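You operate a simulated robot arm through the tools that you are given. There is no shell and no other tool. Be economical: measure what you need, move in short steps, check, and stop when the job is done.

The job below is to be done with a simulated robot arm. You get a single attempt, and the scene is never put back.

TASK
Change the type block in the holder from 2 to 3.
Fine: latch it in; the old block goes in the empty end of the white type tray.

It is judged by the outcome, as a careful person would: the job done as asked, and still so three seconds after it is handed in. It fails if anything else is knocked over, pushed out of place, dropped, spilled or broken.

THE ROBOT
A 6-joint arm with a two-finger parallel gripper, fixed in place. Base frame: the origin is at the foot of the arm, x ahead of it, y to its left, z up; the work surface is at about z = 0.8. Lengths are in m, angles in degrees, forces in N, time in s.
With the tool pointing down near the work surface it reaches from about 0.26 to 0.68 m from the base axis. Its first joint turns from -66.0 to 66.0 degrees. Payload 2.9 kg.
Tool frame: the origin (TCP) lies between the finger pads and is the grasp point; the fingertips stand 0.03 m ahead of it; z points along the fingers, y is the line along which they close. The gripper opens to 0.11 m. The fingers are 0.02 m wide and 0.01 m thick; the gripper's body (0.048 by 0.112 m) begins 0.055 m behind the TCP.
Orientation is told as [roll, pitch, yaw] about the base's x, y, z axes, in that order, counted from this pose: with the fingers straight down and closing along the base's y, the tool's x points along the base's -x, its y along +y and its z along -z.

THE INTERFACE
- The arm moves only by the tool play_rows. Its argument "commands" is a list of rows, each a list of 7 numbers: the shift along the base's x, y, z in units of 20 mm (1.0 is 20 mm), then the turn, a rotation vector about the base's x, y, z in units of 8 degrees (1.0 is 8 degrees), then the opening, from 0 (shut) to 1 (fully open). In form: [[x, y, z, wx, wy, wz, hand], ...]. A call has 1 to 12 rows; each row shifts and turns the commanded pose from where the row before left it. A call with a number of a shift or a turn outside -1 to 1 is refused whole. Rows are played at 5 a second. More than 0.05 m and 8.6 degrees between two rows, or a gripper value outside its range, and nothing of the call is played. Where a pose cannot be reached the arm comes as near as it can. A force on the tool above 60 N (or 10 N above the force at the start of the call, whichever is more), or a blocked arm, ends the call early, and 0.2 s more pass. The fingers move at their own pace (about 0.108 m/s each) and stop on an object; they squeeze with about 37 N. The grip force told is the motor's: it shows also when the fingers shut on nothing. Time passes only in rows, and 0.2 s behind the last, so rows that do not move let the fingers close. The reply holds the time, the measured pose of the TCP, the force on the tool along the base axes, the opening and the grip force, in the units named above and with some noise, with the torque about the TCP (base axes, N m) and any sound that the robot's microphone picked up.
- Cameras (640 x 400 px; columns grow to the right, rows downward): "scene" is fixed at [0.042, 0.4133, 1.4006]; the picture's right is [-0.93, -0.36, 0.00], its down [-0.16, 0.40, -0.90] and it looks along [0.33, -0.84, -0.43] (base axes); focal length 346 px, centre (320, 200). "wrist" rides on the gripper at [0.072, 0.017, -0.103] in the tool frame; the picture's right is [-0.23, 0.97, 0.00], its down [-0.76, -0.18, -0.62] and it looks along [-0.61, -0.14, 0.78] (tool axes); focal length 222 px, centre (320, 200). There is no depth. A picture from a camera that has moved, and an enlarged one, comes with that camera's place and axes in the base frame and with its lens. The place of the scene camera against the robot may be out by one fixed shift of up to 0.018 m in any direction.
- camera(camera): a new picture of that camera. It takes no simulated time.
- close_up(camera, box): a new picture of the part [left, top, right, bottom] of that camera's present view, enlarged. It takes no simulated time.
- close_job(): hands the job in; it is judged then, once.

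Go step by step. Nothing tells you positions but the pictures and the camera data: compare them with the known pose of the tool, close in by small moves and look again before you grip or let go. The budget is 120 turns and 64 pictures, counting those below and the enlarged ones. Unless the task says otherwise, let go and move clear before handing in, and close with one line.

The tools are called as a command line: name --pt "numbers of a row" for each row, then --argument value for the rest, lists and objects as JSON in quotes. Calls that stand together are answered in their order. play_rows: Moves the arm, as the interface text tells. Its arguments: {"type":"object","properties":{"commands":{"type":"array"}},"required":["commands"]} The other tools are called the same way: camera (camera) takes a picture; close_up (camera, box) takes an enlarged picture of a part of a camera's view; close_job () hands the job in.

At the start:

```text
clock: 0.0
tool_pos: [0.2509, -0.2682, 1.2029]
tool_rot: [-0.1, 0.0, 0.0]
contact_force: [0.2, 0.0, 0.4]
torque: [0.02, 0.01, 0.0]
width: 0.1101
gripper_force: 0.1
```

scene: 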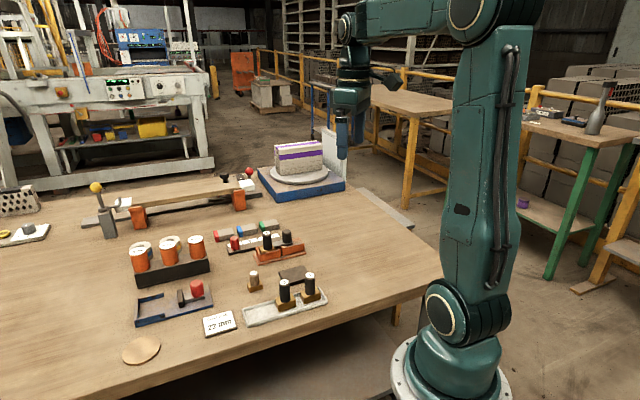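
wrist: 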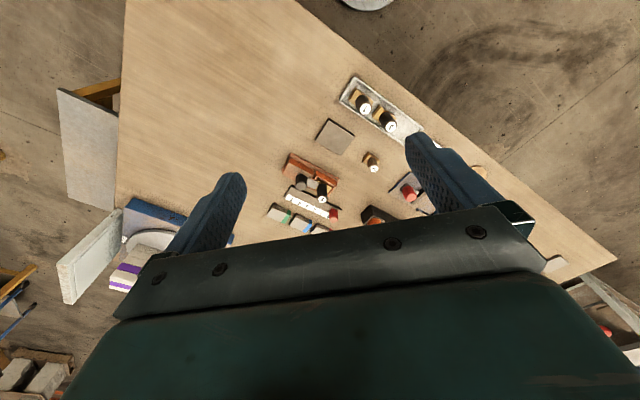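

I see a table with a white tray holding type blocks, a lone block, a dark blue holder with a red knob and other items. I'll enlarge the relevant regions first.

close_up --camera "scene" --box '[200, 210, 360, 350]'

close_up --camera "scene" --box '[110, 220, 270, 370]'

close_up --camera "wrist" --box '[240, 60, 460, 240]'

```text
2.86 times, centred on (280, 280) of scene
camera zoom: at [0.042, 0.4133, 1.4006], right [-0.93, -0.36, 0.0], down [-0.16, 0.4, -0.9], along [0.33, -0.84, -0.43], focal length 990 px, centre (434, -29)
```

zoom: 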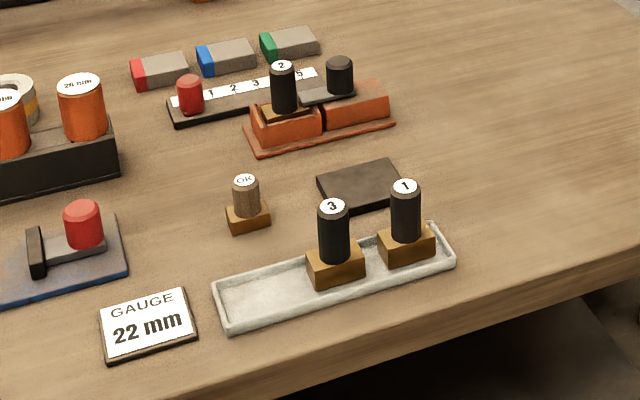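

```text
2.67 times, centred on (190, 295) of scene
camera zoom: at [0.042, 0.4133, 1.4006], right [-0.93, -0.36, 0.0], down [-0.16, 0.4, -0.9], along [0.33, -0.84, -0.43], focal length 924 px, centre (667, -53)
```

zoom: 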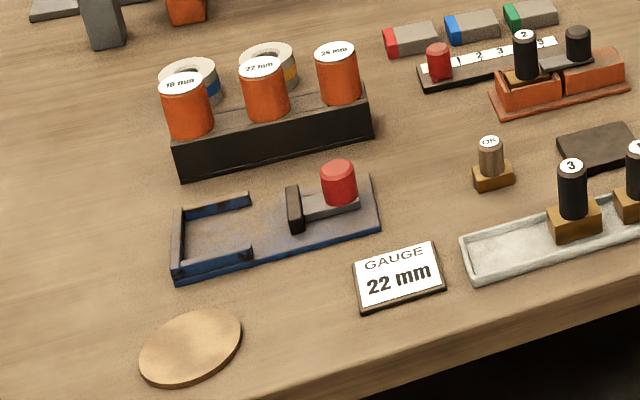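

```text
2.22 times, centred on (350, 150) of wrist
camera zoom: at [0.1769, -0.2516, 1.3062], right [0.23, 0.97, 0.0], down [0.76, -0.18, 0.62], along [0.61, -0.14, -0.78], focal length 494 px, centre (253, 311)
```

zoom: 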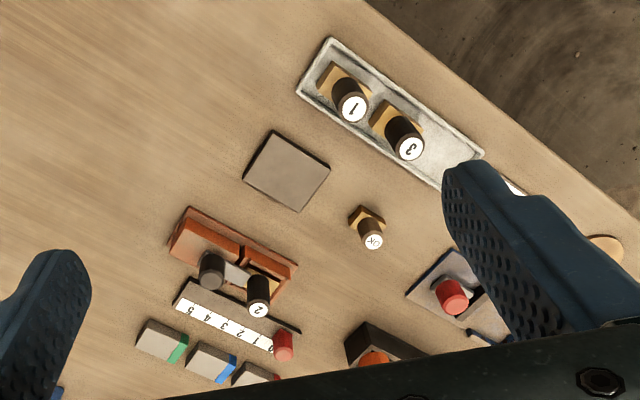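

The holder is the orange fixture with block 2 and a dark-knobbed latch; the white tray holds 3 and 1, with the empty end nearest the gauge card. I'll move closer to inspect the holder.

play_rows --pt "0.8 -0.3 -1 0 0 0 1" --pt "0.8 -0.3 -1 0 0 0 1" --pt "0.8 -0.3 -1 0 0 0 1" --pt "0.8 -0.3 -1 0 0 0 1" --pt "0.8 -0.3 -1 0 0 0 1" --pt "0.8 -0.3 -1 0 0 0 1" --pt "0.8 -0.3 -1 0 0 0 1" --pt "0.8 -0.3 -1 0 0 0 1" --pt "0.8 -0.3 -1 0 0 0 1" --pt "0.8 -0.3 -1 0 0 0 1"

camera --camera "wrist"

close_up --camera "scene" --box '[210, 210, 320, 275]'

```text
clock: 2.2
tool_pos: [0.4099, -0.33, 1.0043]
tool_rot: [0.0, 0.0, 0.0]
contact_force: [0.2, 0.2, -0.3]
torque: [0.0, 0.01, 0.02]
width: 0.1097
gripper_force: 0.0
```

```text
58 pictures are left
camera wrist: at [0.337, -0.3124, 1.1062], right [0.23, 0.97, 0.0], down [0.76, -0.18, 0.62], along [0.61, -0.14, -0.78], focal length 222 px, centre (320, 200)
```

wrist: 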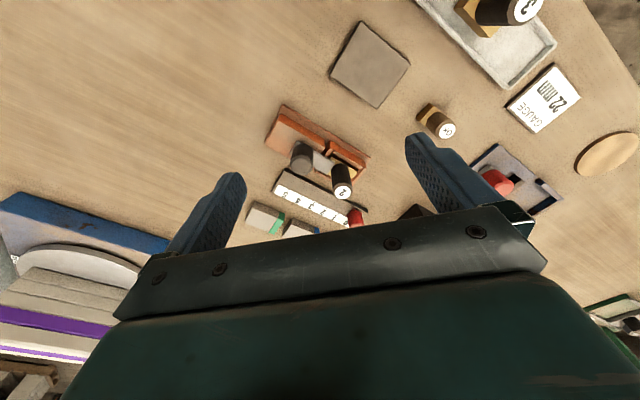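

```text
5.82 times, centred on (265, 242) of scene
camera zoom: at [0.042, 0.4133, 1.4006], right [-0.93, -0.36, 0.0], down [-0.16, 0.4, -0.9], along [0.33, -0.84, -0.43], focal length 2016 px, centre (640, -47)
```

zoom: 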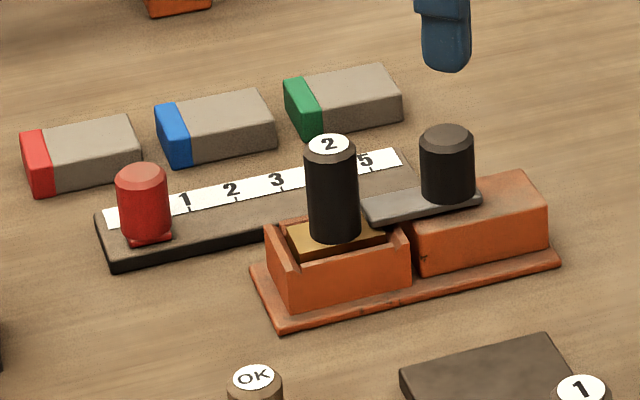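

The latch looks like a grey tongue with a black knob on top of the orange body; its axis is about 43° from x. I'll yaw the tool to align with it and look closer.

play_rows --pt "0.3 -0.2 -0.1 0 0 0.9 1" --pt "0.3 -0.2 -0.1 0 0 0.9 1" --pt "0.3 -0.2 -0.1 0 0 0.9 1" --pt "0.3 -0.2 -0.1 0 0 0.9 1" --pt "0.3 -0.2 -0.1 0 0 0.9 1" --pt "0.3 -0.2 -0.1 0 0 0.9 1"

camera --camera "wrist"

close_up --camera "wrist" --box '[230, 120, 410, 230]'

```text
clock: 3.6
tool_pos: [0.4454, -0.353, 0.9911]
tool_rot: [0.0, 0.0, 43.4]
contact_force: [-0.1, -0.2, 0.0]
torque: [-0.01, -0.01, 0.01]
width: 0.1101
gripper_force: 0.1
```

```text
56 pictures are left
camera wrist: at [0.381, -0.3905, 1.0944], right [-0.5, 0.86, 0.0], down [0.68, 0.39, 0.62], along [0.54, 0.31, -0.78], focal length 222 px, centre (320, 200)
```

wrist: 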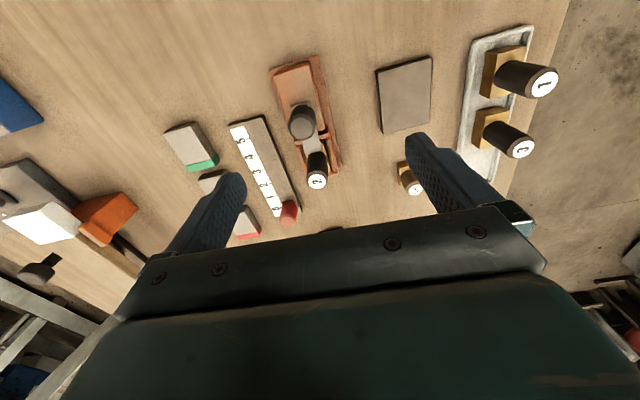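

```text
3.56 times, centred on (320, 175) of wrist
camera zoom: at [0.381, -0.3905, 1.0944], right [-0.5, 0.86, 0.0], down [0.68, 0.39, 0.62], along [0.54, 0.31, -0.78], focal length 790 px, centre (320, 289)
```

zoom: 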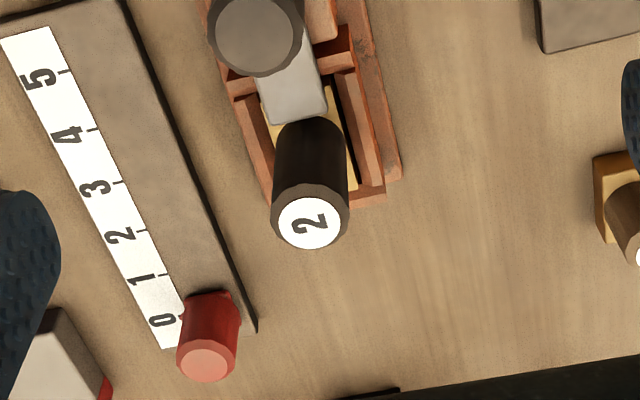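

The tongue overlaps the block's base and slides along the holder axis (about 44°). Latch knob is near (0.464, -0.365), block 2's knob near (0.507, -0.323); I'll go above the latch knob.

play_rows --pt "0.46 -0.3 -0.9 0 0 0.07 1" --pt "0.46 -0.3 -0.9 0 0 0 1" --pt "0 0 -0.9 0 0 0 0.7" --pt "0 0 -0.9 0 0 0 0.7" --pt "0 0 -0.9 0 0 0 0.6"

camera --camera "wrist"

close_up --camera "scene" --box '[210, 200, 320, 275]'

```text
clock: 4.8
tool_pos: [0.4644, -0.3628, 0.9021]
tool_rot: [0.0, 0.0, 43.8]
contact_force: [0.6, 0.2, -0.2]
torque: [0.03, -0.05, -0.02]
width: 0.0659
gripper_force: 0.3
```

```text
54 pictures are left
camera wrist: at [0.4003, -0.4021, 1.0042], right [-0.51, 0.86, 0.0], down [0.67, 0.4, 0.62], along [0.54, 0.32, -0.78], focal length 222 px, centre (320, 200)
```

wrist: 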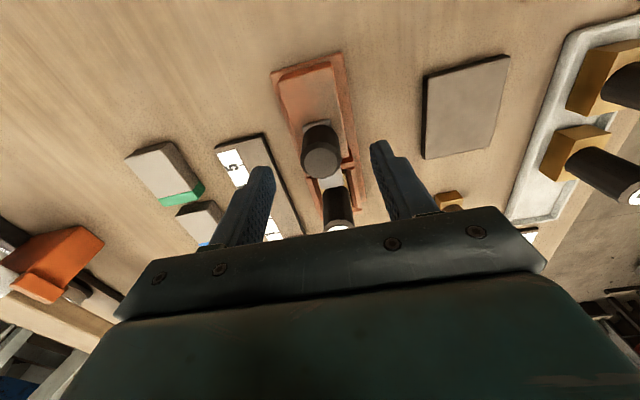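

```text
5.33 times, centred on (265, 238) of scene
camera zoom: at [0.042, 0.4133, 1.4006], right [-0.93, -0.36, 0.0], down [-0.16, 0.4, -0.9], along [0.33, -0.84, -0.43], focal length 1848 px, centre (613, 0)
```

zoom: 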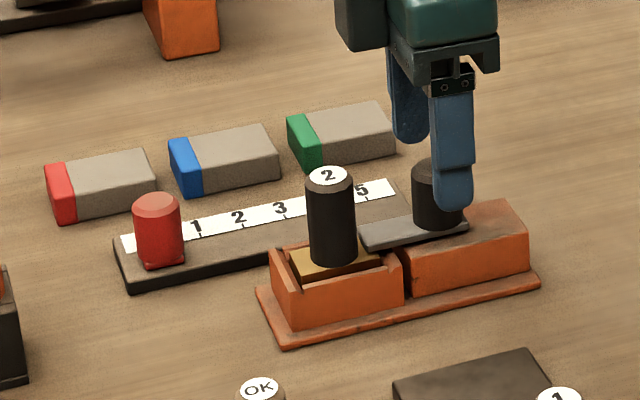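

The tool is centred over the latch knob. I'll descend a bit and look before closing.

play_rows --pt "0 0 -0.6 0 0 0 0.55" --pt "0 0 -0.6 0 0 0 0.55"

close_up --camera "scene" --box '[230, 200, 320, 260]'

```text
clock: 5.4
tool_pos: [0.4651, -0.3653, 0.8779]
tool_rot: [0.0, 0.0, 43.8]
contact_force: [0.6, 0.3, 0.0]
torque: [-0.01, -0.02, 0.0]
width: 0.0608
gripper_force: 0.1
```

```text
6.67 times, centred on (275, 230) of scene
camera zoom: at [0.042, 0.4133, 1.4006], right [-0.93, -0.36, 0.0], down [-0.16, 0.4, -0.9], along [0.33, -0.84, -0.43], focal length 2310 px, centre (620, 0)
```

zoom: 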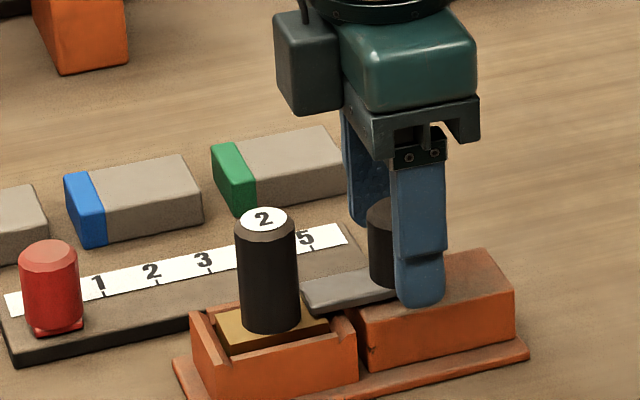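

The fingers straddle the latch knob with tips just above the body. I'll close on it.

play_rows --pt "0 0 0 0 0 0 0.0" --pt "0 0 0 0 0 0 0.0" --pt "0 0 0 0 0 0 0.0"

close_up --camera "scene" --box '[230, 200, 320, 260]'

```text
clock: 6.2
tool_pos: [0.465, -0.3627, 0.8771]
tool_rot: [0.2, 0.0, 43.7]
contact_force: [-8.1, 8.9, 2.1]
torque: [-0.37, -0.33, -0.05]
width: 0.0272
gripper_force: 45.0
```

```text
6.67 times, centred on (275, 230) of scene
camera zoom: at [0.0418, 0.4135, 1.4006], right [-0.93, -0.36, 0.0], down [-0.16, 0.4, -0.9], along [0.33, -0.84, -0.43], focal length 2310 px, centre (620, 0)
```

zoom: 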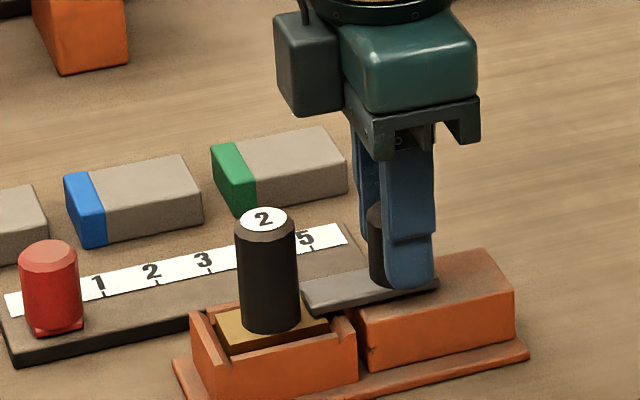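

Gripped at 27 mm. I'll pull the latch back along the axis gently.

play_rows --pt "-0.07 0.07 0 0 0 0 0.0" --pt "-0.18 -0.173 0 0 0 0 0.0" --pt "-0.18 -0.173 0 0 0 0 0.0" --pt "-0.18 -0.173 0 0 0 0 0.0"

close_up --camera "scene" --box '[230, 200, 320, 260]'

```text
clock: 7.2
tool_pos: [0.4535, -0.3743, 0.8774]
tool_rot: [-0.1, 0.0, 43.9]
contact_force: [11.1, -10.0, -9.7]
torque: [0.44, 0.22, -0.02]
width: 0.0271
gripper_force: 44.8
```

```text
6.67 times, centred on (275, 230) of scene
camera zoom: at [0.0424, 0.4129, 1.4008], right [-0.93, -0.36, 0.0], down [-0.16, 0.4, -0.9], along [0.33, -0.84, -0.43], focal length 2310 px, centre (620, 0)
```

zoom: 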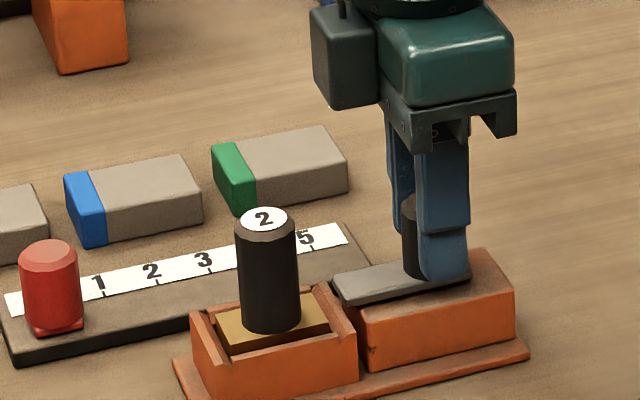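

The latch slides freely. A little more for clearance.

play_rows --pt "-0.13 -0.2 0 0 0 0 0.0" --pt "-0.16 -0.155 0 0 0 0 0.0"

close_up --camera "scene" --box '[230, 200, 320, 260]'

```text
clock: 7.8
tool_pos: [0.4464, -0.3809, 0.8762]
tool_rot: [-0.1, 0.0, 43.8]
contact_force: [6.1, -3.4, -7.2]
torque: [-0.52, -0.34, -0.06]
width: 0.0269
gripper_force: 45.4
```

```text
6.67 times, centred on (275, 230) of scene
camera zoom: at [0.0423, 0.4132, 1.4007], right [-0.93, -0.36, 0.0], down [-0.16, 0.4, -0.9], along [0.33, -0.84, -0.43], focal length 2310 px, centre (620, 0)
```

zoom: 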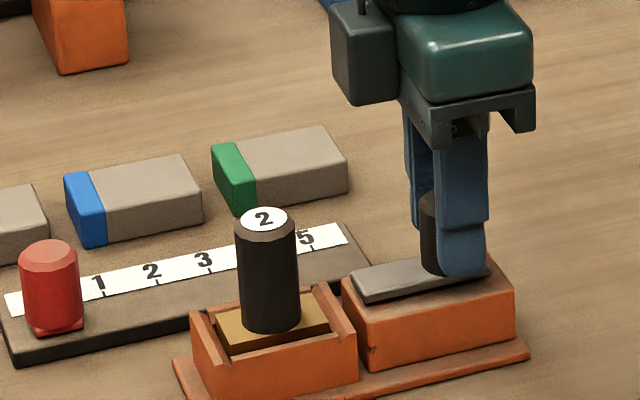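

The tongue is fully off the pocket. I'll release, rise and go above block 2.

play_rows --pt "0 0 0 0 0 0 0.55" --pt "0 0 0 0 0 0 0.55" --pt "0 0 1 0 0 0 0.55" --pt "0 0 1 0 0 0 0.55" --pt "0 0 1 0 0 0 0.55" --pt "0.77 0.73 0 0 0 0 0.55" --pt "0.77 0.73 0 0 0 0 0.55" --pt "0.77 0.73 0 0 0 0 0.55" --pt "0.77 0.73 0 0 0 0 0.55"

camera --camera "wrist"

close_up --camera "scene" --box '[220, 190, 325, 260]'

```text
clock: 9.8
tool_pos: [0.5094, -0.3221, 0.9368]
tool_rot: [-0.1, -0.1, 43.9]
contact_force: [0.6, -0.1, -0.2]
torque: [0.03, 0.01, 0.01]
width: 0.0603
gripper_force: 0.0
```

```text
48 pictures are left
camera wrist: at [0.4438, -0.3603, 1.0406], right [-0.51, 0.86, 0.0], down [0.67, 0.4, 0.62], along [0.54, 0.32, -0.78], focal length 222 px, centre (320, 200)
```

wrist: 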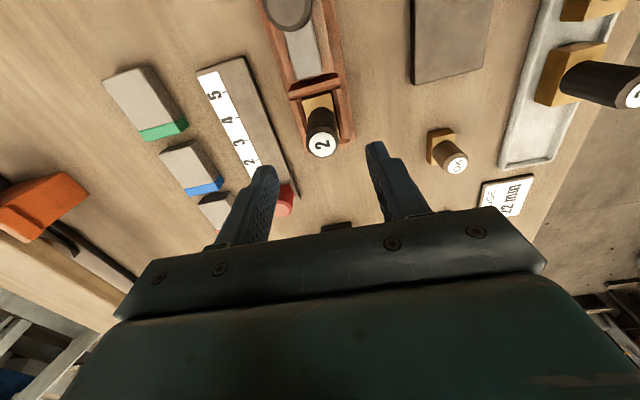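

```text
5.71 times, centred on (272, 225) of scene
camera zoom: at [0.042, 0.4133, 1.4006], right [-0.93, -0.36, 0.0], down [-0.16, 0.4, -0.9], along [0.33, -0.84, -0.43], focal length 1980 px, centre (591, 57)
```

zoom: 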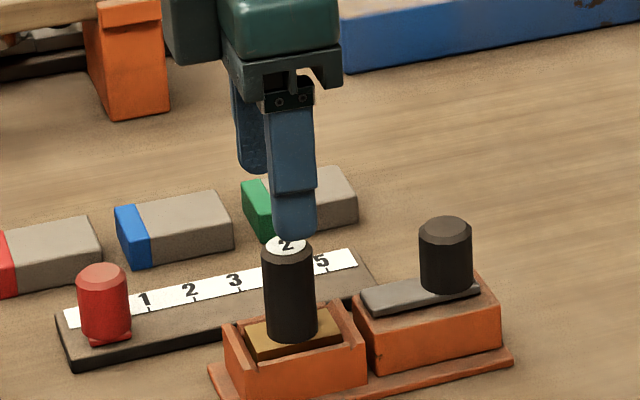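

Aligned within a millimetre. Descend and grip block 2's knob.

play_rows --pt "-0.02 0.02 -0.8 0 0 0 0.55" --pt "0 0 -0.8 0 0 0 0.55" --pt "0 0 -0.8 0 0 0 0.55" --pt "0 0 -0.7 0 0 0 0.55"

close_up --camera "scene" --box '[220, 190, 325, 260]'

```text
clock: 10.8
tool_pos: [0.5072, -0.3223, 0.876]
tool_rot: [0.0, 0.0, 43.8]
contact_force: [0.2, 0.1, 0.0]
torque: [0.02, 0.03, -0.02]
width: 0.0603
gripper_force: 0.1
```

```text
5.71 times, centred on (272, 225) of scene
camera zoom: at [0.042, 0.4133, 1.4006], right [-0.93, -0.36, 0.0], down [-0.16, 0.4, -0.9], along [0.33, -0.84, -0.43], focal length 1980 px, centre (591, 57)
```

zoom: 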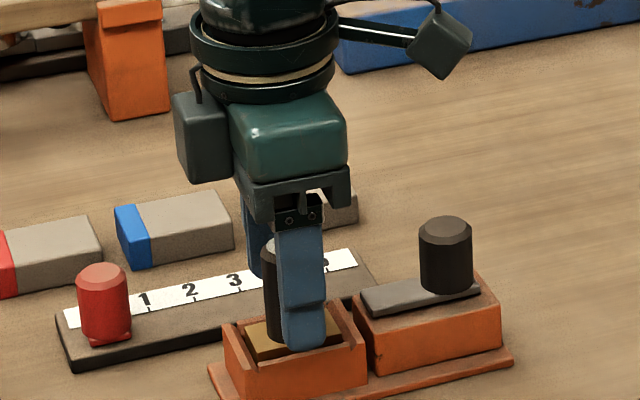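

Clear of the walls; close on the knob.

play_rows --pt "0 0 0 0 0 0 0.0" --pt "0 0 0 0 0 0 0.0" --pt "0 0 0 0 0 0 0.0"

close_up --camera "wrist" --box '[220, 60, 420, 260]'

```text
clock: 11.6
tool_pos: [0.5076, -0.3211, 0.875]
tool_rot: [0.1, 0.0, 43.8]
contact_force: [-1.3, 1.1, -0.6]
torque: [0.1, 0.05, 0.0]
width: 0.0253
gripper_force: 37.1
```

```text
2.00 times, centred on (320, 160) of wrist
camera zoom: at [0.443, -0.36, 0.9782], right [-0.51, 0.86, 0.0], down [0.67, 0.4, 0.62], along [0.54, 0.32, -0.78], focal length 444 px, centre (320, 280)
```

zoom: 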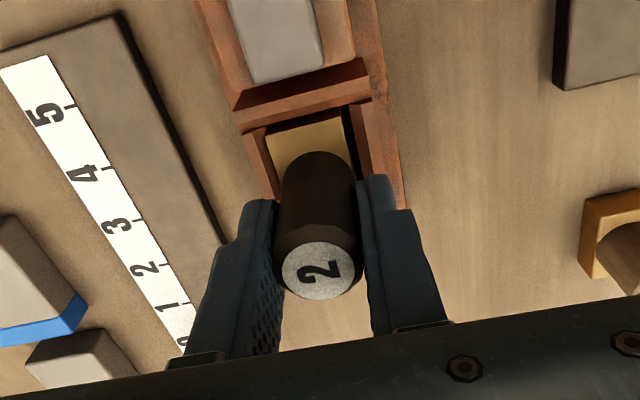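

Block 2 is held. Lift it straight up and check.

play_rows --pt "0 0 0.5 0 0 0 0" --pt "0 0 0.5 0 0 0 0" --pt "0 0 1 0 0 0 0" --pt "0 0 1 0 0 0 0" --pt "0 0 1 0 0 0 0" --pt "0 0 1 0 0 0 0"

close_up --camera "scene" --box '[220, 170, 340, 260]'

```text
clock: 13.0
tool_pos: [0.5072, -0.3224, 0.9766]
tool_rot: [0.1, 0.0, 43.8]
contact_force: [0.0, 0.1, -1.8]
torque: [0.07, -0.01, 0.02]
width: 0.0252
gripper_force: 37.3
```

```text
4.44 times, centred on (280, 215) of scene
camera zoom: at [0.042, 0.4133, 1.4006], right [-0.93, -0.36, 0.0], down [-0.16, 0.4, -0.9], along [0.33, -0.84, -0.43], focal length 1540 px, centre (498, 133)
```

zoom: 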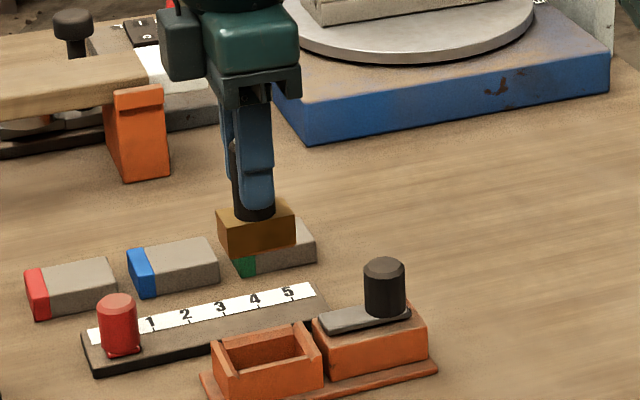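

Block 2 came out clean (brass base about 34 mm wide, 25 mm high). Carry it toward the tray's empty end.

play_rows --pt "-0.49 0.91 0 0 0 0 0" --pt "-0.49 0.91 0 0 0 0 0" --pt "-0.49 0.91 0 0 0 0 0" --pt "-0.49 0.91 0 0 0 0 0" --pt "-0.49 0.91 0 0 0 0 0" --pt "-0.49 0.91 0 0 0 0 0" --pt "-0.49 0.91 0 0 0 0 0" --pt "-0.49 0.91 0 0 0 0 0" --pt "-0.49 0.91 0 0 0 0 0" --pt "-0.49 0.91 0 0 0 0 0" --pt "-0.49 0.91 0 0 0 0 0"

camera --camera "wrist"

close_up --camera "scene" --box '[220, 225, 360, 345]'

```text
clock: 15.4
tool_pos: [0.4011, -0.1219, 0.9761]
tool_rot: [0.0, -0.1, 43.7]
contact_force: [0.2, -1.1, -2.6]
torque: [0.0, 0.03, -0.01]
width: 0.0252
gripper_force: 37.3
```

```text
43 pictures are left
camera wrist: at [0.3352, -0.1595, 1.0783], right [-0.51, 0.86, 0.0], down [0.67, 0.4, 0.62], along [0.54, 0.32, -0.78], focal length 222 px, centre (320, 200)
```

wrist: 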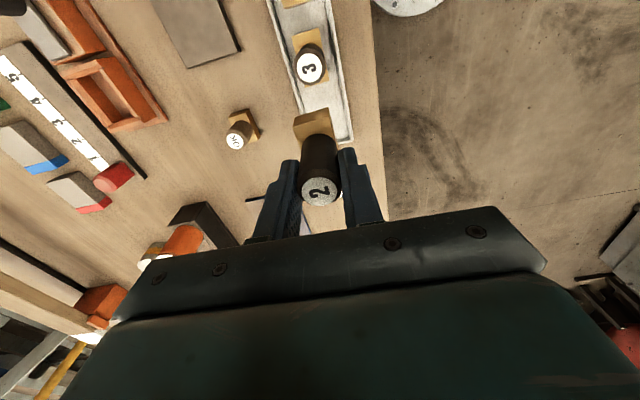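

```text
3.33 times, centred on (290, 285) of scene
camera zoom: at [0.042, 0.4133, 1.4006], right [-0.93, -0.36, 0.0], down [-0.16, 0.4, -0.9], along [0.33, -0.84, -0.43], focal length 1155 px, centre (420, -83)
```

zoom: 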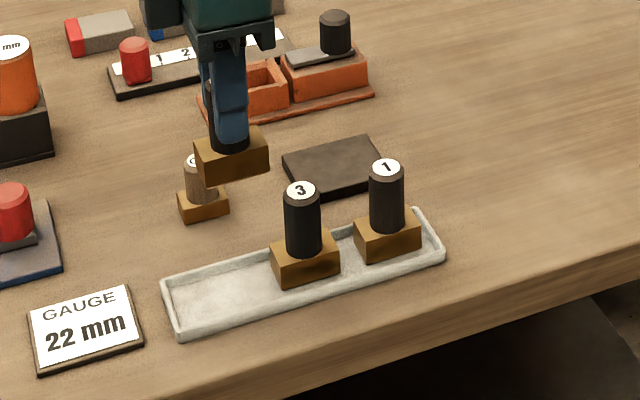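

The empty slot centre works out at about (0.405, -0.114), on the tray's midline. I'll shift there and lower to just above it.

play_rows --pt "0.2 0.4 0 0 0 0.05 0" --pt "0 0 -1 0 0 0 0" --pt "0 0 -1 0 0 0 0" --pt "0 0 -1 0 0 0 0" --pt "0 0 -0.7 0 0 0 0"

camera --camera "wrist"

close_up --camera "scene" --box '[220, 225, 360, 345]'

```text
clock: 16.6
tool_pos: [0.4052, -0.1141, 0.9013]
tool_rot: [-0.1, 0.0, 44.2]
contact_force: [0.0, 0.0, -2.0]
torque: [0.02, 0.04, 0.05]
width: 0.0251
gripper_force: 36.9
```

```text
41 pictures are left
camera wrist: at [0.34, -0.1523, 1.0037], right [-0.52, 0.86, 0.0], down [0.67, 0.4, 0.62], along [0.53, 0.32, -0.78], focal length 222 px, centre (320, 200)
```

wrist: 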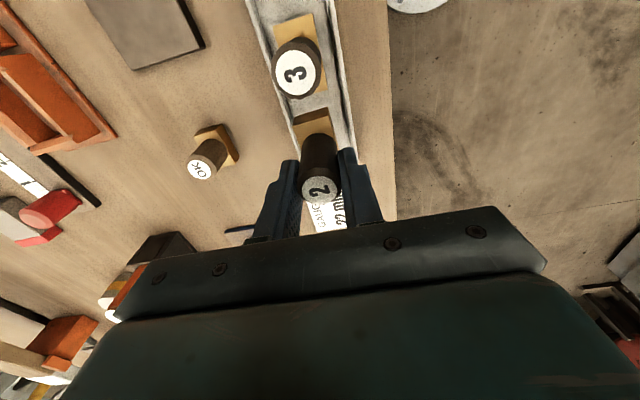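

```text
3.33 times, centred on (290, 285) of scene
camera zoom: at [0.042, 0.4133, 1.4006], right [-0.93, -0.36, 0.0], down [-0.16, 0.4, -0.9], along [0.33, -0.84, -0.43], focal length 1155 px, centre (420, -83)
```

zoom: 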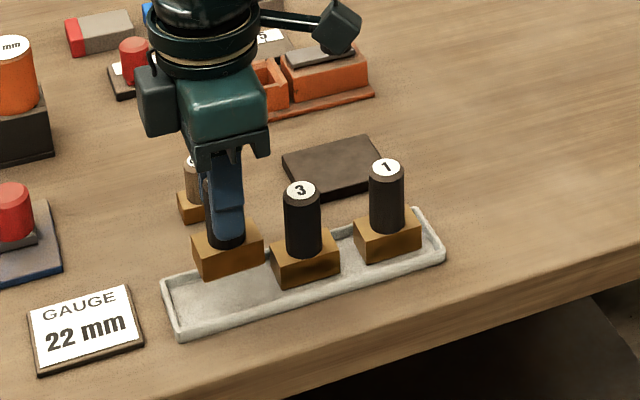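

Placement looks good laterally; I'll shift about 5 mm toward the free end to centre it, then lower in small steps watching the force.

play_rows --pt "0.18 0.17 0 0 0 0 0" --pt "0 0 -0.5 0 0 0 0" --pt "0 0 -0.2 0 0 0 0"

close_up --camera "scene" --box '[220, 245, 340, 345]'

```text
clock: 17.4
tool_pos: [0.4089, -0.11, 0.8894]
tool_rot: [0.0, -0.1, 44.3]
contact_force: [0.5, -0.6, -2.3]
torque: [0.01, 0.01, -0.01]
width: 0.0248
gripper_force: 37.0
```

```text
4.00 times, centred on (280, 295) of scene
camera zoom: at [0.042, 0.4133, 1.4006], right [-0.93, -0.36, 0.0], down [-0.16, 0.4, -0.9], along [0.33, -0.84, -0.43], focal length 1386 px, centre (480, -180)
```

zoom: 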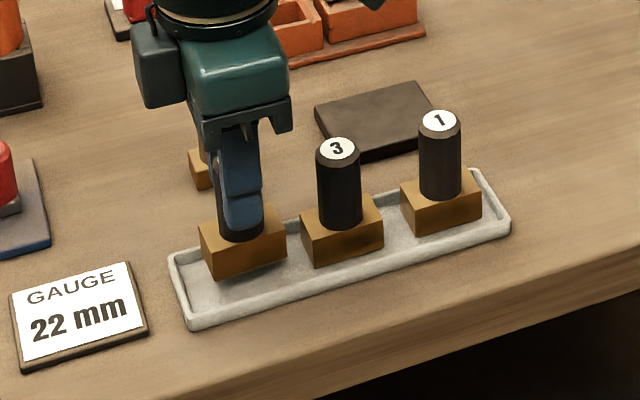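

Centred in the slot with even gaps. I'll keep lowering in 2 mm steps until contact.

play_rows --pt "0 0 -0.2 0 0 0 0" --pt "0 0 -0.2 0 0 0 0" --pt "0 0 -0.15 0 0 0 0"

close_up --camera "scene" --box '[220, 245, 340, 345]'

```text
clock: 18.2
tool_pos: [0.4082, -0.1109, 0.8768]
tool_rot: [0.0, 0.0, 44.2]
contact_force: [-1.3, -0.7, -2.0]
torque: [0.01, -0.01, -0.01]
width: 0.0251
gripper_force: 37.6
```

```text
4.00 times, centred on (280, 295) of scene
camera zoom: at [0.042, 0.4133, 1.4006], right [-0.93, -0.36, 0.0], down [-0.16, 0.4, -0.9], along [0.33, -0.84, -0.43], focal length 1386 px, centre (480, -180)
```

zoom: 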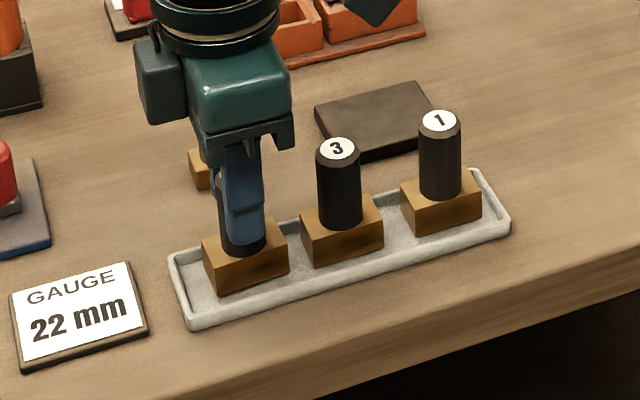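

play_rows --pt "0 0 -0.1 0 0 0 0" --pt "0 0 0 0 0 0 0"

```text
clock: 18.8
tool_pos: [0.4073, -0.1102, 0.877]
tool_rot: [-0.1, -0.1, 44.2]
contact_force: [-6.0, 0.3, 21.3]
torque: [0.13, 0.52, -0.05]
width: 0.0251
gripper_force: 37.0
```

The block is on the tray floor (contact at z 0.877). Release, rise, and move above block 3.

play_rows --pt "0 0 0.05 0 0 0 0.5" --pt "0 0 0 0 0 0 0.5" --pt "0 0 1 0 0 0 0.5" --pt "0 0 1 0 0 0 0.5" --pt "0 0 1 0 0 0 0.5" --pt "-0.75 -0.7 0 0 0 0 0.5" --pt "-0.75 -0.7 0 0 0 0 0.5" --pt "-0.75 -0.7 0 0 0 0 0.5"

camera --camera "wrist"

close_up --camera "scene" --box '[220, 245, 340, 345]'

```text
clock: 20.6
tool_pos: [0.3629, -0.1524, 0.9365]
tool_rot: [-0.1, -0.1, 44.2]
contact_force: [-0.2, 0.8, 0.5]
torque: [0.01, 0.0, -0.01]
width: 0.055
gripper_force: 0.1
```

```text
37 pictures are left
camera wrist: at [0.298, -0.191, 1.0384], right [-0.52, 0.86, 0.0], down [0.67, 0.4, 0.62], along [0.53, 0.32, -0.78], focal length 222 px, centre (320, 200)
```

wrist: 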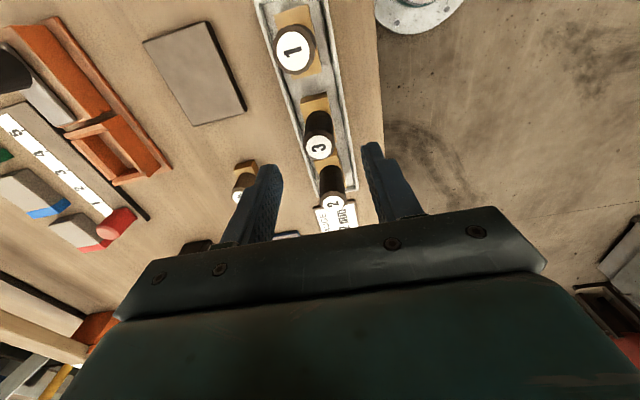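

```text
4.00 times, centred on (280, 295) of scene
camera zoom: at [0.042, 0.4133, 1.4006], right [-0.93, -0.36, 0.0], down [-0.16, 0.4, -0.9], along [0.33, -0.84, -0.43], focal length 1386 px, centre (480, -180)
```

zoom: 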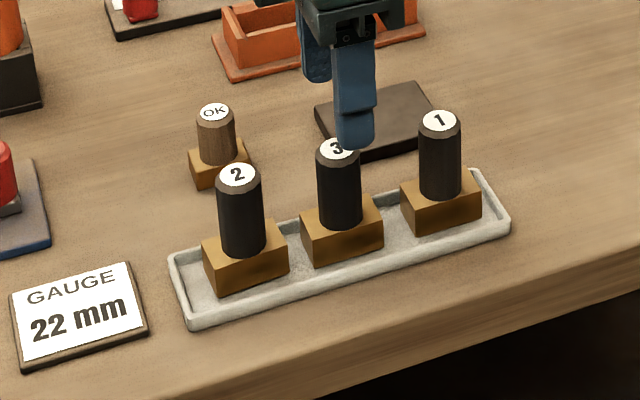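

Block 2 stands well in the empty end. The gripper is over knob 3 within about 1 mm; descend.

play_rows --pt "-0.05 -0.05 -0.8 0 0 0 0.5" --pt "0 0 -0.8 0 0 0 0.5" --pt "0 0 -0.8 0 0 0 0.5" --pt "0 0 -0.6 0 0 0 0.5"

close_up --camera "wrist" --box '[220, 60, 420, 260]'

close_up --camera "scene" --box '[220, 245, 340, 345]'

```text
clock: 21.6
tool_pos: [0.3613, -0.1528, 0.8762]
tool_rot: [0.0, -0.1, 44.4]
contact_force: [0.1, 0.2, 0.2]
torque: [-0.02, -0.02, -0.01]
width: 0.055
gripper_force: 0.1
```

```text
2.00 times, centred on (320, 160) of wrist
camera zoom: at [0.297, -0.1919, 0.9782], right [-0.52, 0.86, 0.0], down [0.67, 0.4, 0.62], along [0.53, 0.32, -0.78], focal length 444 px, centre (320, 280)
```

zoom: 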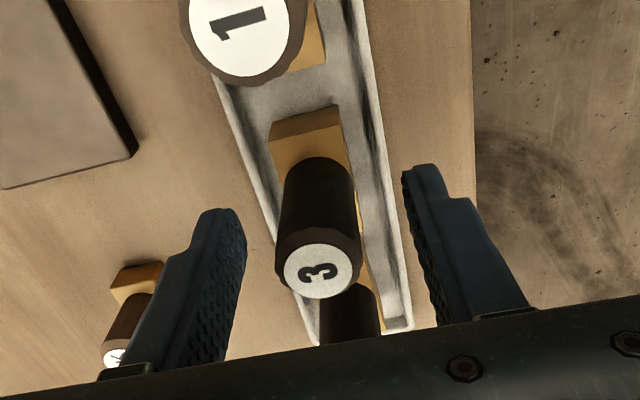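

```text
4.00 times, centred on (280, 295) of scene
camera zoom: at [0.042, 0.4133, 1.4006], right [-0.93, -0.36, 0.0], down [-0.16, 0.4, -0.9], along [0.33, -0.84, -0.43], focal length 1386 px, centre (480, -180)
```

zoom: 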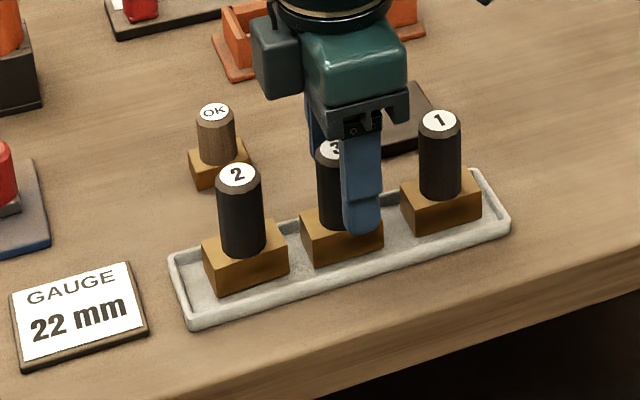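

Knob 3 is ~1.5 mm off centre laterally; I'll nudge over and close.

play_rows --pt "0.04 -0.06 0 0 0 0 0.5" --pt "0 0 0 0 0 0 0" --pt "0 0 0 0 0 0 0" --pt "0 0 0 0 0 0 0"

close_up --camera "wrist" --box '[220, 60, 420, 260]'

```text
clock: 22.6
tool_pos: [0.3622, -0.1547, 0.8771]
tool_rot: [0.0, 0.1, 44.2]
contact_force: [0.7, -0.1, 0.7]
torque: [-0.03, -0.01, 0.0]
width: 0.0255
gripper_force: 36.9
```

```text
2.00 times, centred on (320, 160) of wrist
camera zoom: at [0.298, -0.1929, 0.9784], right [-0.52, 0.86, 0.0], down [0.67, 0.4, 0.62], along [0.53, 0.32, -0.78], focal length 444 px, centre (320, 280)
```

zoom: 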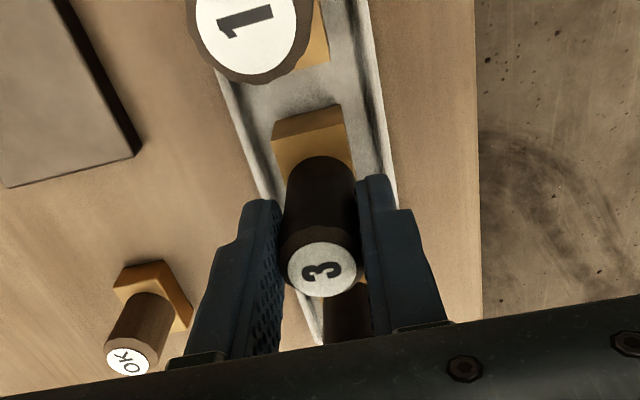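

Knob 3 is gripped exactly as 2 was. Lift straight up, then carry over the holder.

play_rows --pt "0 0 0.5 0 0 0 0" --pt "0 0 0.5 0 0 0 0" --pt "0 0 1 0 0 0 0" --pt "0 0 1 0 0 0 0" --pt "0 0 1 0 0 0 0" --pt "0 0 1 0 0 0 0"

play_rows --pt "0.727 -0.834 0 0 0 0 0" --pt "0.727 -0.834 0 0 0 0 0" --pt "0.727 -0.834 0 0 0 0 0" --pt "0.727 -0.834 0 0 0 0 0" --pt "0.727 -0.834 0 0 0 0 0" --pt "0.727 -0.834 0 0 0 0 0" --pt "0.727 -0.834 0 0 0 0 0" --pt "0.727 -0.834 0 0 0 0 0" --pt "0.727 -0.834 0 0 0 0 0" --pt "0.727 -0.834 0 0 0 -0.05 0"

camera --camera "scene"

camera --camera "wrist"

```text
clock: 24.0
tool_pos: [0.3618, -0.1547, 0.9762]
tool_rot: [0.1, 0.0, 44.2]
contact_force: [-0.4, 0.2, -1.8]
torque: [0.03, 0.01, 0.0]
width: 0.0251
gripper_force: 36.9
```

```text
clock: 26.2
tool_pos: [0.5078, -0.3214, 0.9758]
tool_rot: [0.1, 0.1, 43.9]
contact_force: [0.1, 0.3, -1.8]
torque: [-0.04, 0.01, 0.03]
width: 0.0252
gripper_force: 37.1
```

```text
32 pictures are left
```

scene: 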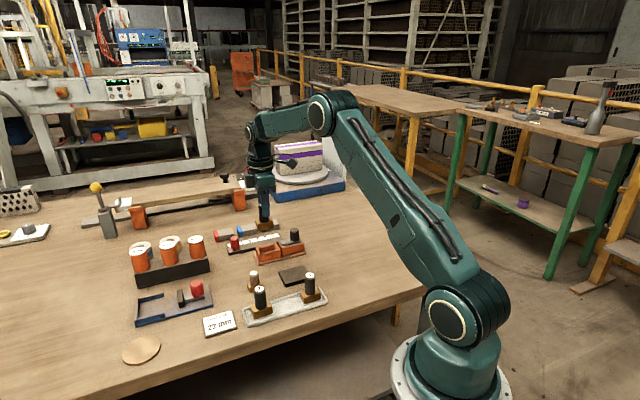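

```text
31 pictures are left
camera wrist: at [0.4423, -0.3598, 1.0785], right [-0.51, 0.86, 0.0], down [0.67, 0.4, 0.62], along [0.54, 0.32, -0.78], focal length 222 px, centre (320, 200)
```

wrist: 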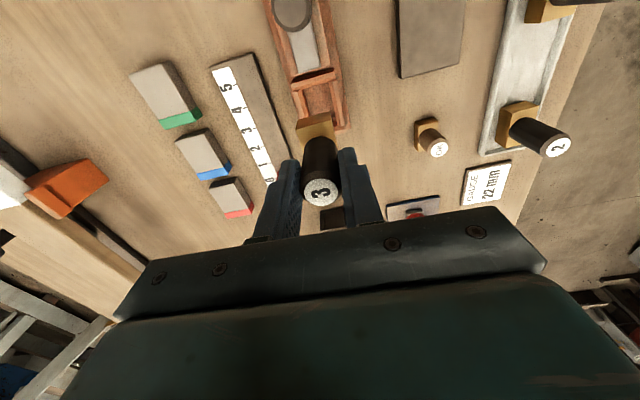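

Over the pocket at the recorded pose. Lower to just above the rim and check.

play_rows --pt "0 0 -1 0 0 0 0" --pt "0 0 -1 0 0 0 0" --pt "0 0 -1 0 0 0 0" --pt "0 0 -0.5 0 0 0 0" --pt "0 0 0 0 0 0 0"

close_up --camera "scene" --box '[230, 205, 320, 265]'

close_up --camera "wrist" --box '[220, 60, 420, 260]'

```text
clock: 27.4
tool_pos: [0.5064, -0.3226, 0.9058]
tool_rot: [0.0, 0.0, 43.7]
contact_force: [0.0, -0.3, -1.9]
torque: [0.0, 0.02, 0.01]
width: 0.0251
gripper_force: 36.3
```

```text
6.67 times, centred on (275, 235) of scene
camera zoom: at [0.042, 0.4133, 1.4007], right [-0.93, -0.36, 0.0], down [-0.16, 0.4, -0.9], along [0.33, -0.84, -0.43], focal length 2310 px, centre (620, -33)
```

zoom: 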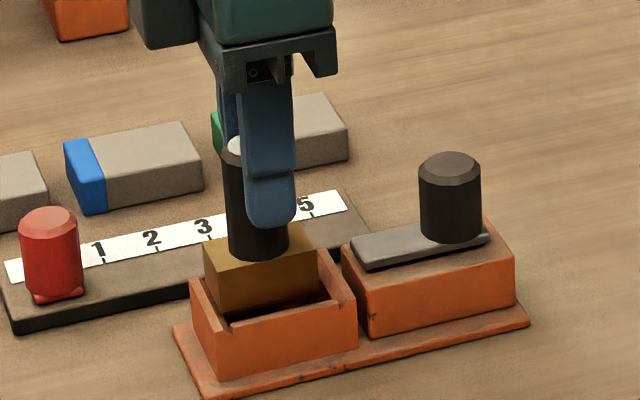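

```text
2.00 times, centred on (320, 160) of wrist
camera zoom: at [0.4424, -0.3602, 1.0083], right [-0.51, 0.86, 0.0], down [0.67, 0.4, 0.62], along [0.54, 0.32, -0.78], focal length 444 px, centre (320, 280)
```

zoom: 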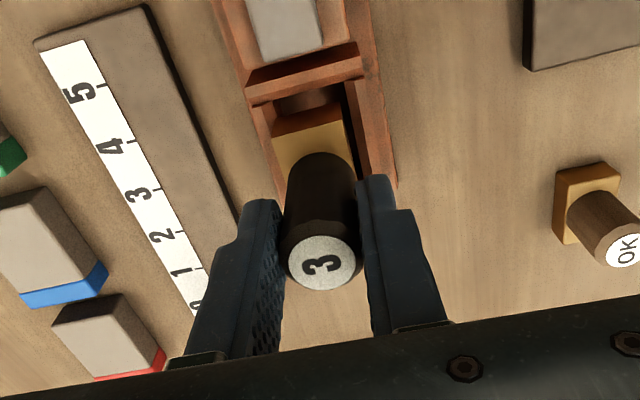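

Well aligned with the pocket. Continue lowering gently.

play_rows --pt "0 0 -0.25 0 0 0 0" --pt "0 0 -0.25 0 0 0 0" --pt "0 0 -0.25 0 0 0 0"

close_up --camera "scene" --box '[230, 205, 320, 265]'

```text
clock: 28.2
tool_pos: [0.5062, -0.3215, 0.8867]
tool_rot: [0.3, 0.1, 43.7]
contact_force: [-5.7, -4.5, -4.8]
torque: [-0.25, 0.42, -0.1]
width: 0.025
gripper_force: 37.1
```

```text
6.67 times, centred on (275, 235) of scene
camera zoom: at [0.042, 0.4131, 1.4007], right [-0.93, -0.36, 0.0], down [-0.16, 0.4, -0.9], along [0.33, -0.84, -0.43], focal length 2310 px, centre (620, -33)
```

zoom: 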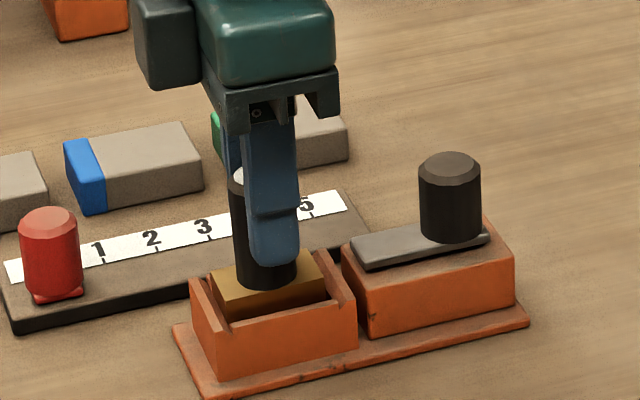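

It is entering; a slight side force along the axis, so I ease back 0.5 mm and lower further.

play_rows --pt "-0.025 -0.02 -0.2 0 0 0 0" --pt "0 0 -0.15 0 0 0 0" --pt "0 0 -0.1 0 0 0 0"

```text
clock: 29.0
tool_pos: [0.5068, -0.3217, 0.8823]
tool_rot: [-0.1, 0.0, 43.8]
contact_force: [-3.0, -3.0, -0.1]
torque: [-0.08, 0.19, 0.03]
width: 0.0251
gripper_force: 36.7
```

play_rows --pt "-0.02 -0.02 -0.1 0 0 0 0" --pt "0 0 -0.1 0 0 0 0" --pt "0 0 -0.1 0 0 0 0"

close_up --camera "scene" --box '[230, 205, 320, 265]'

```text
clock: 29.8
tool_pos: [0.5073, -0.3221, 0.8793]
tool_rot: [-0.3, -0.1, 43.8]
contact_force: [-7.8, 3.0, 33.8]
torque: [0.56, 0.56, -0.02]
width: 0.0252
gripper_force: 37.1
```

```text
6.67 times, centred on (275, 235) of scene
camera zoom: at [0.0413, 0.4137, 1.4005], right [-0.93, -0.36, 0.0], down [-0.16, 0.4, -0.9], along [0.33, -0.84, -0.43], focal length 2310 px, centre (620, -33)
```

zoom: 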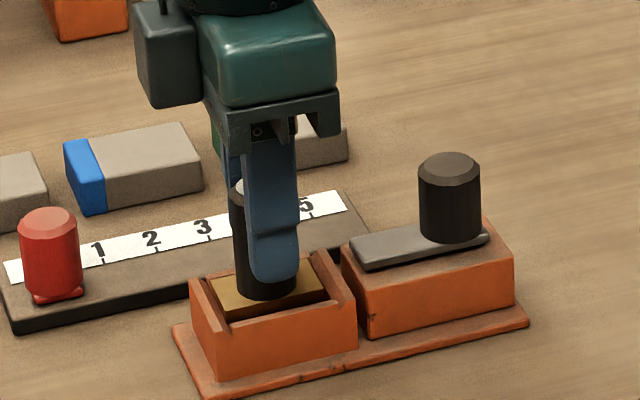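

Firm contact, and the picture matches how block 2 sat. I'll release and compare.

play_rows --pt "0 0 0.05 0 0 0 0" --pt "0 0 0 0 0 0 0.5" --pt "0 0 0 0 0 0 0.5" --pt "0 0 0 0 0 0 0.5"

play_rows --pt "0 0 1 0 0 0 0.5" --pt "0 0 1 0 0 0 0.5" --pt "0 0 1 0 0 0 0.5"

close_up --camera "scene" --box '[230, 200, 320, 260]'

close_up --camera "wrist" --box '[240, 60, 420, 180]'

```text
clock: 30.8
tool_pos: [0.5064, -0.3214, 0.8771]
tool_rot: [0.1, 0.1, 43.8]
contact_force: [0.8, 0.3, -0.8]
torque: [0.02, 0.0, -0.02]
width: 0.0552
gripper_force: 0.1
```

```text
clock: 31.6
tool_pos: [0.5057, -0.3199, 0.9375]
tool_rot: [0.0, 0.0, 43.7]
contact_force: [-0.4, -0.1, 0.4]
torque: [0.02, -0.01, 0.01]
width: 0.055
gripper_force: 0.2
```

```text
6.67 times, centred on (275, 230) of scene
camera zoom: at [0.042, 0.4133, 1.4006], right [-0.93, -0.36, 0.0], down [-0.16, 0.4, -0.9], along [0.33, -0.84, -0.43], focal length 2310 px, centre (620, 0)
```

zoom: 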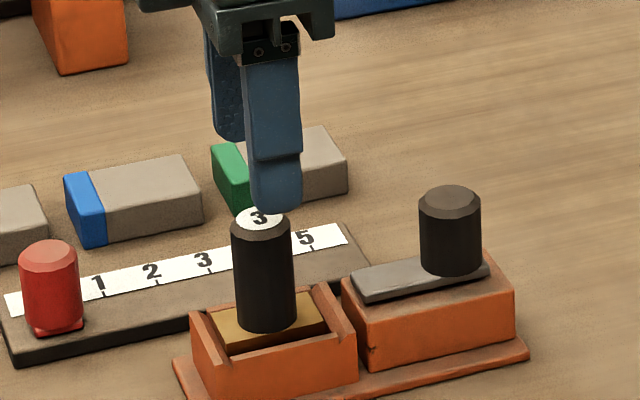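

```text
3.33 times, centred on (330, 120) of wrist
camera zoom: at [0.4416, -0.36, 1.0399], right [-0.51, 0.86, 0.0], down [0.67, 0.4, 0.62], along [0.54, 0.32, -0.78], focal length 740 px, centre (287, 467)
```

zoom: 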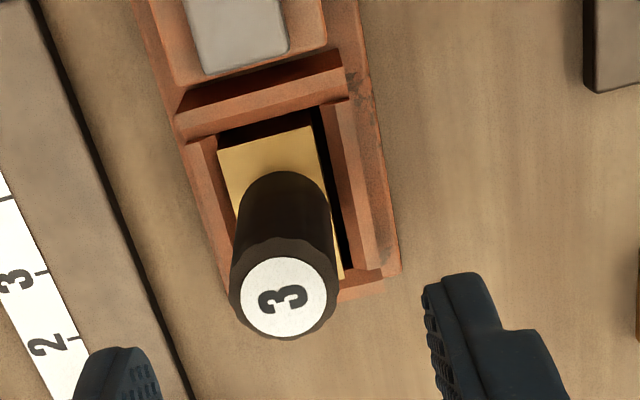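

Block 3 sits at the same height as 2 did. Now back over the latch knob.

play_rows --pt "-0.74 -0.76 0 0 0 0 0.55" --pt "-0.74 -0.76 0 0 0 0 0.55" --pt "-0.74 -0.76 0 0 0 0 0.55" --pt "-0.74 -0.76 0 0 0 0 0.55" --pt "0 0 0 0 0 0 0.55"

close_up --camera "wrist" --box '[220, 60, 420, 260]'

```text
clock: 32.8
tool_pos: [0.4469, -0.3815, 0.9362]
tool_rot: [0.0, 0.0, 43.8]
contact_force: [-0.5, -0.6, 0.0]
torque: [0.0, 0.02, 0.0]
width: 0.0603
gripper_force: 0.2
```

```text
2.00 times, centred on (320, 160) of wrist
camera zoom: at [0.3819, -0.4209, 1.0391], right [-0.51, 0.86, 0.0], down [0.67, 0.4, 0.62], along [0.54, 0.32, -0.78], focal length 444 px, centre (320, 280)
```

zoom: 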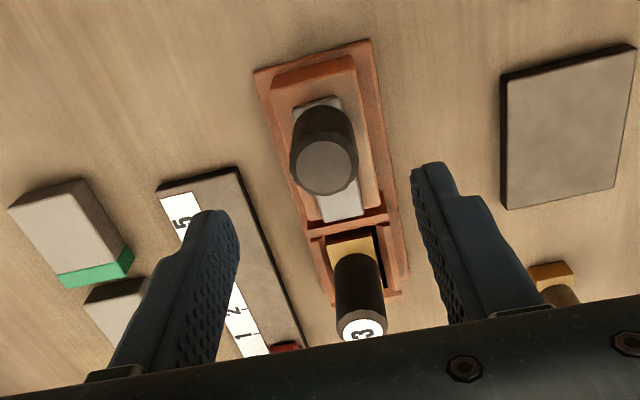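

Aligned with the latch knob. Descend and grip.

play_rows --pt "0 0 -0.8 0 0 0 0.55" --pt "0 0 -0.8 0 0 0 0.55" --pt "0 0 -0.8 0 0 0 0.55" --pt "0 0 -0.55 0 0 0 0.55" --pt "0 0 0 0 0 0 0" --pt "0 0 0 0 0 0 0" --pt "0 0 0 0 0 0 0"

```text
clock: 34.4
tool_pos: [0.4467, -0.3803, 0.8768]
tool_rot: [0.2, 0.0, 43.9]
contact_force: [-16.3, 17.4, 4.2]
torque: [-0.3, -0.31, 0.0]
width: 0.027
gripper_force: 45.1
```

Gripped; I'll relax the sideways load and push the latch toward the block.

play_rows --pt "-0.055 0.055 0 0 0 0 0" --pt "0.18 0.173 0 0 0 0 0" --pt "0.18 0.173 0 0 0 0 0" --pt "0.18 0.173 0 0 0 0 0"

close_up --camera "scene" --box '[230, 200, 320, 260]'

```text
clock: 35.4
tool_pos: [0.4574, -0.3702, 0.8764]
tool_rot: [0.1, 0.0, 43.8]
contact_force: [-12.9, 13.4, -2.2]
torque: [-0.45, -0.2, -0.06]
width: 0.0273
gripper_force: 44.9
```

```text
6.67 times, centred on (275, 230) of scene
camera zoom: at [0.0417, 0.4136, 1.4006], right [-0.93, -0.36, 0.0], down [-0.16, 0.4, -0.9], along [0.33, -0.84, -0.43], focal length 2310 px, centre (620, 0)
```

zoom: 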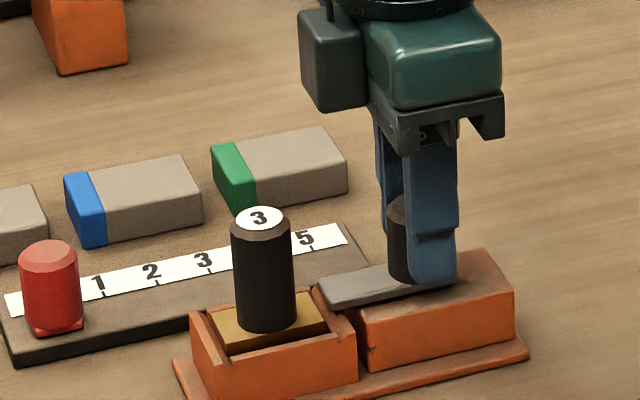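

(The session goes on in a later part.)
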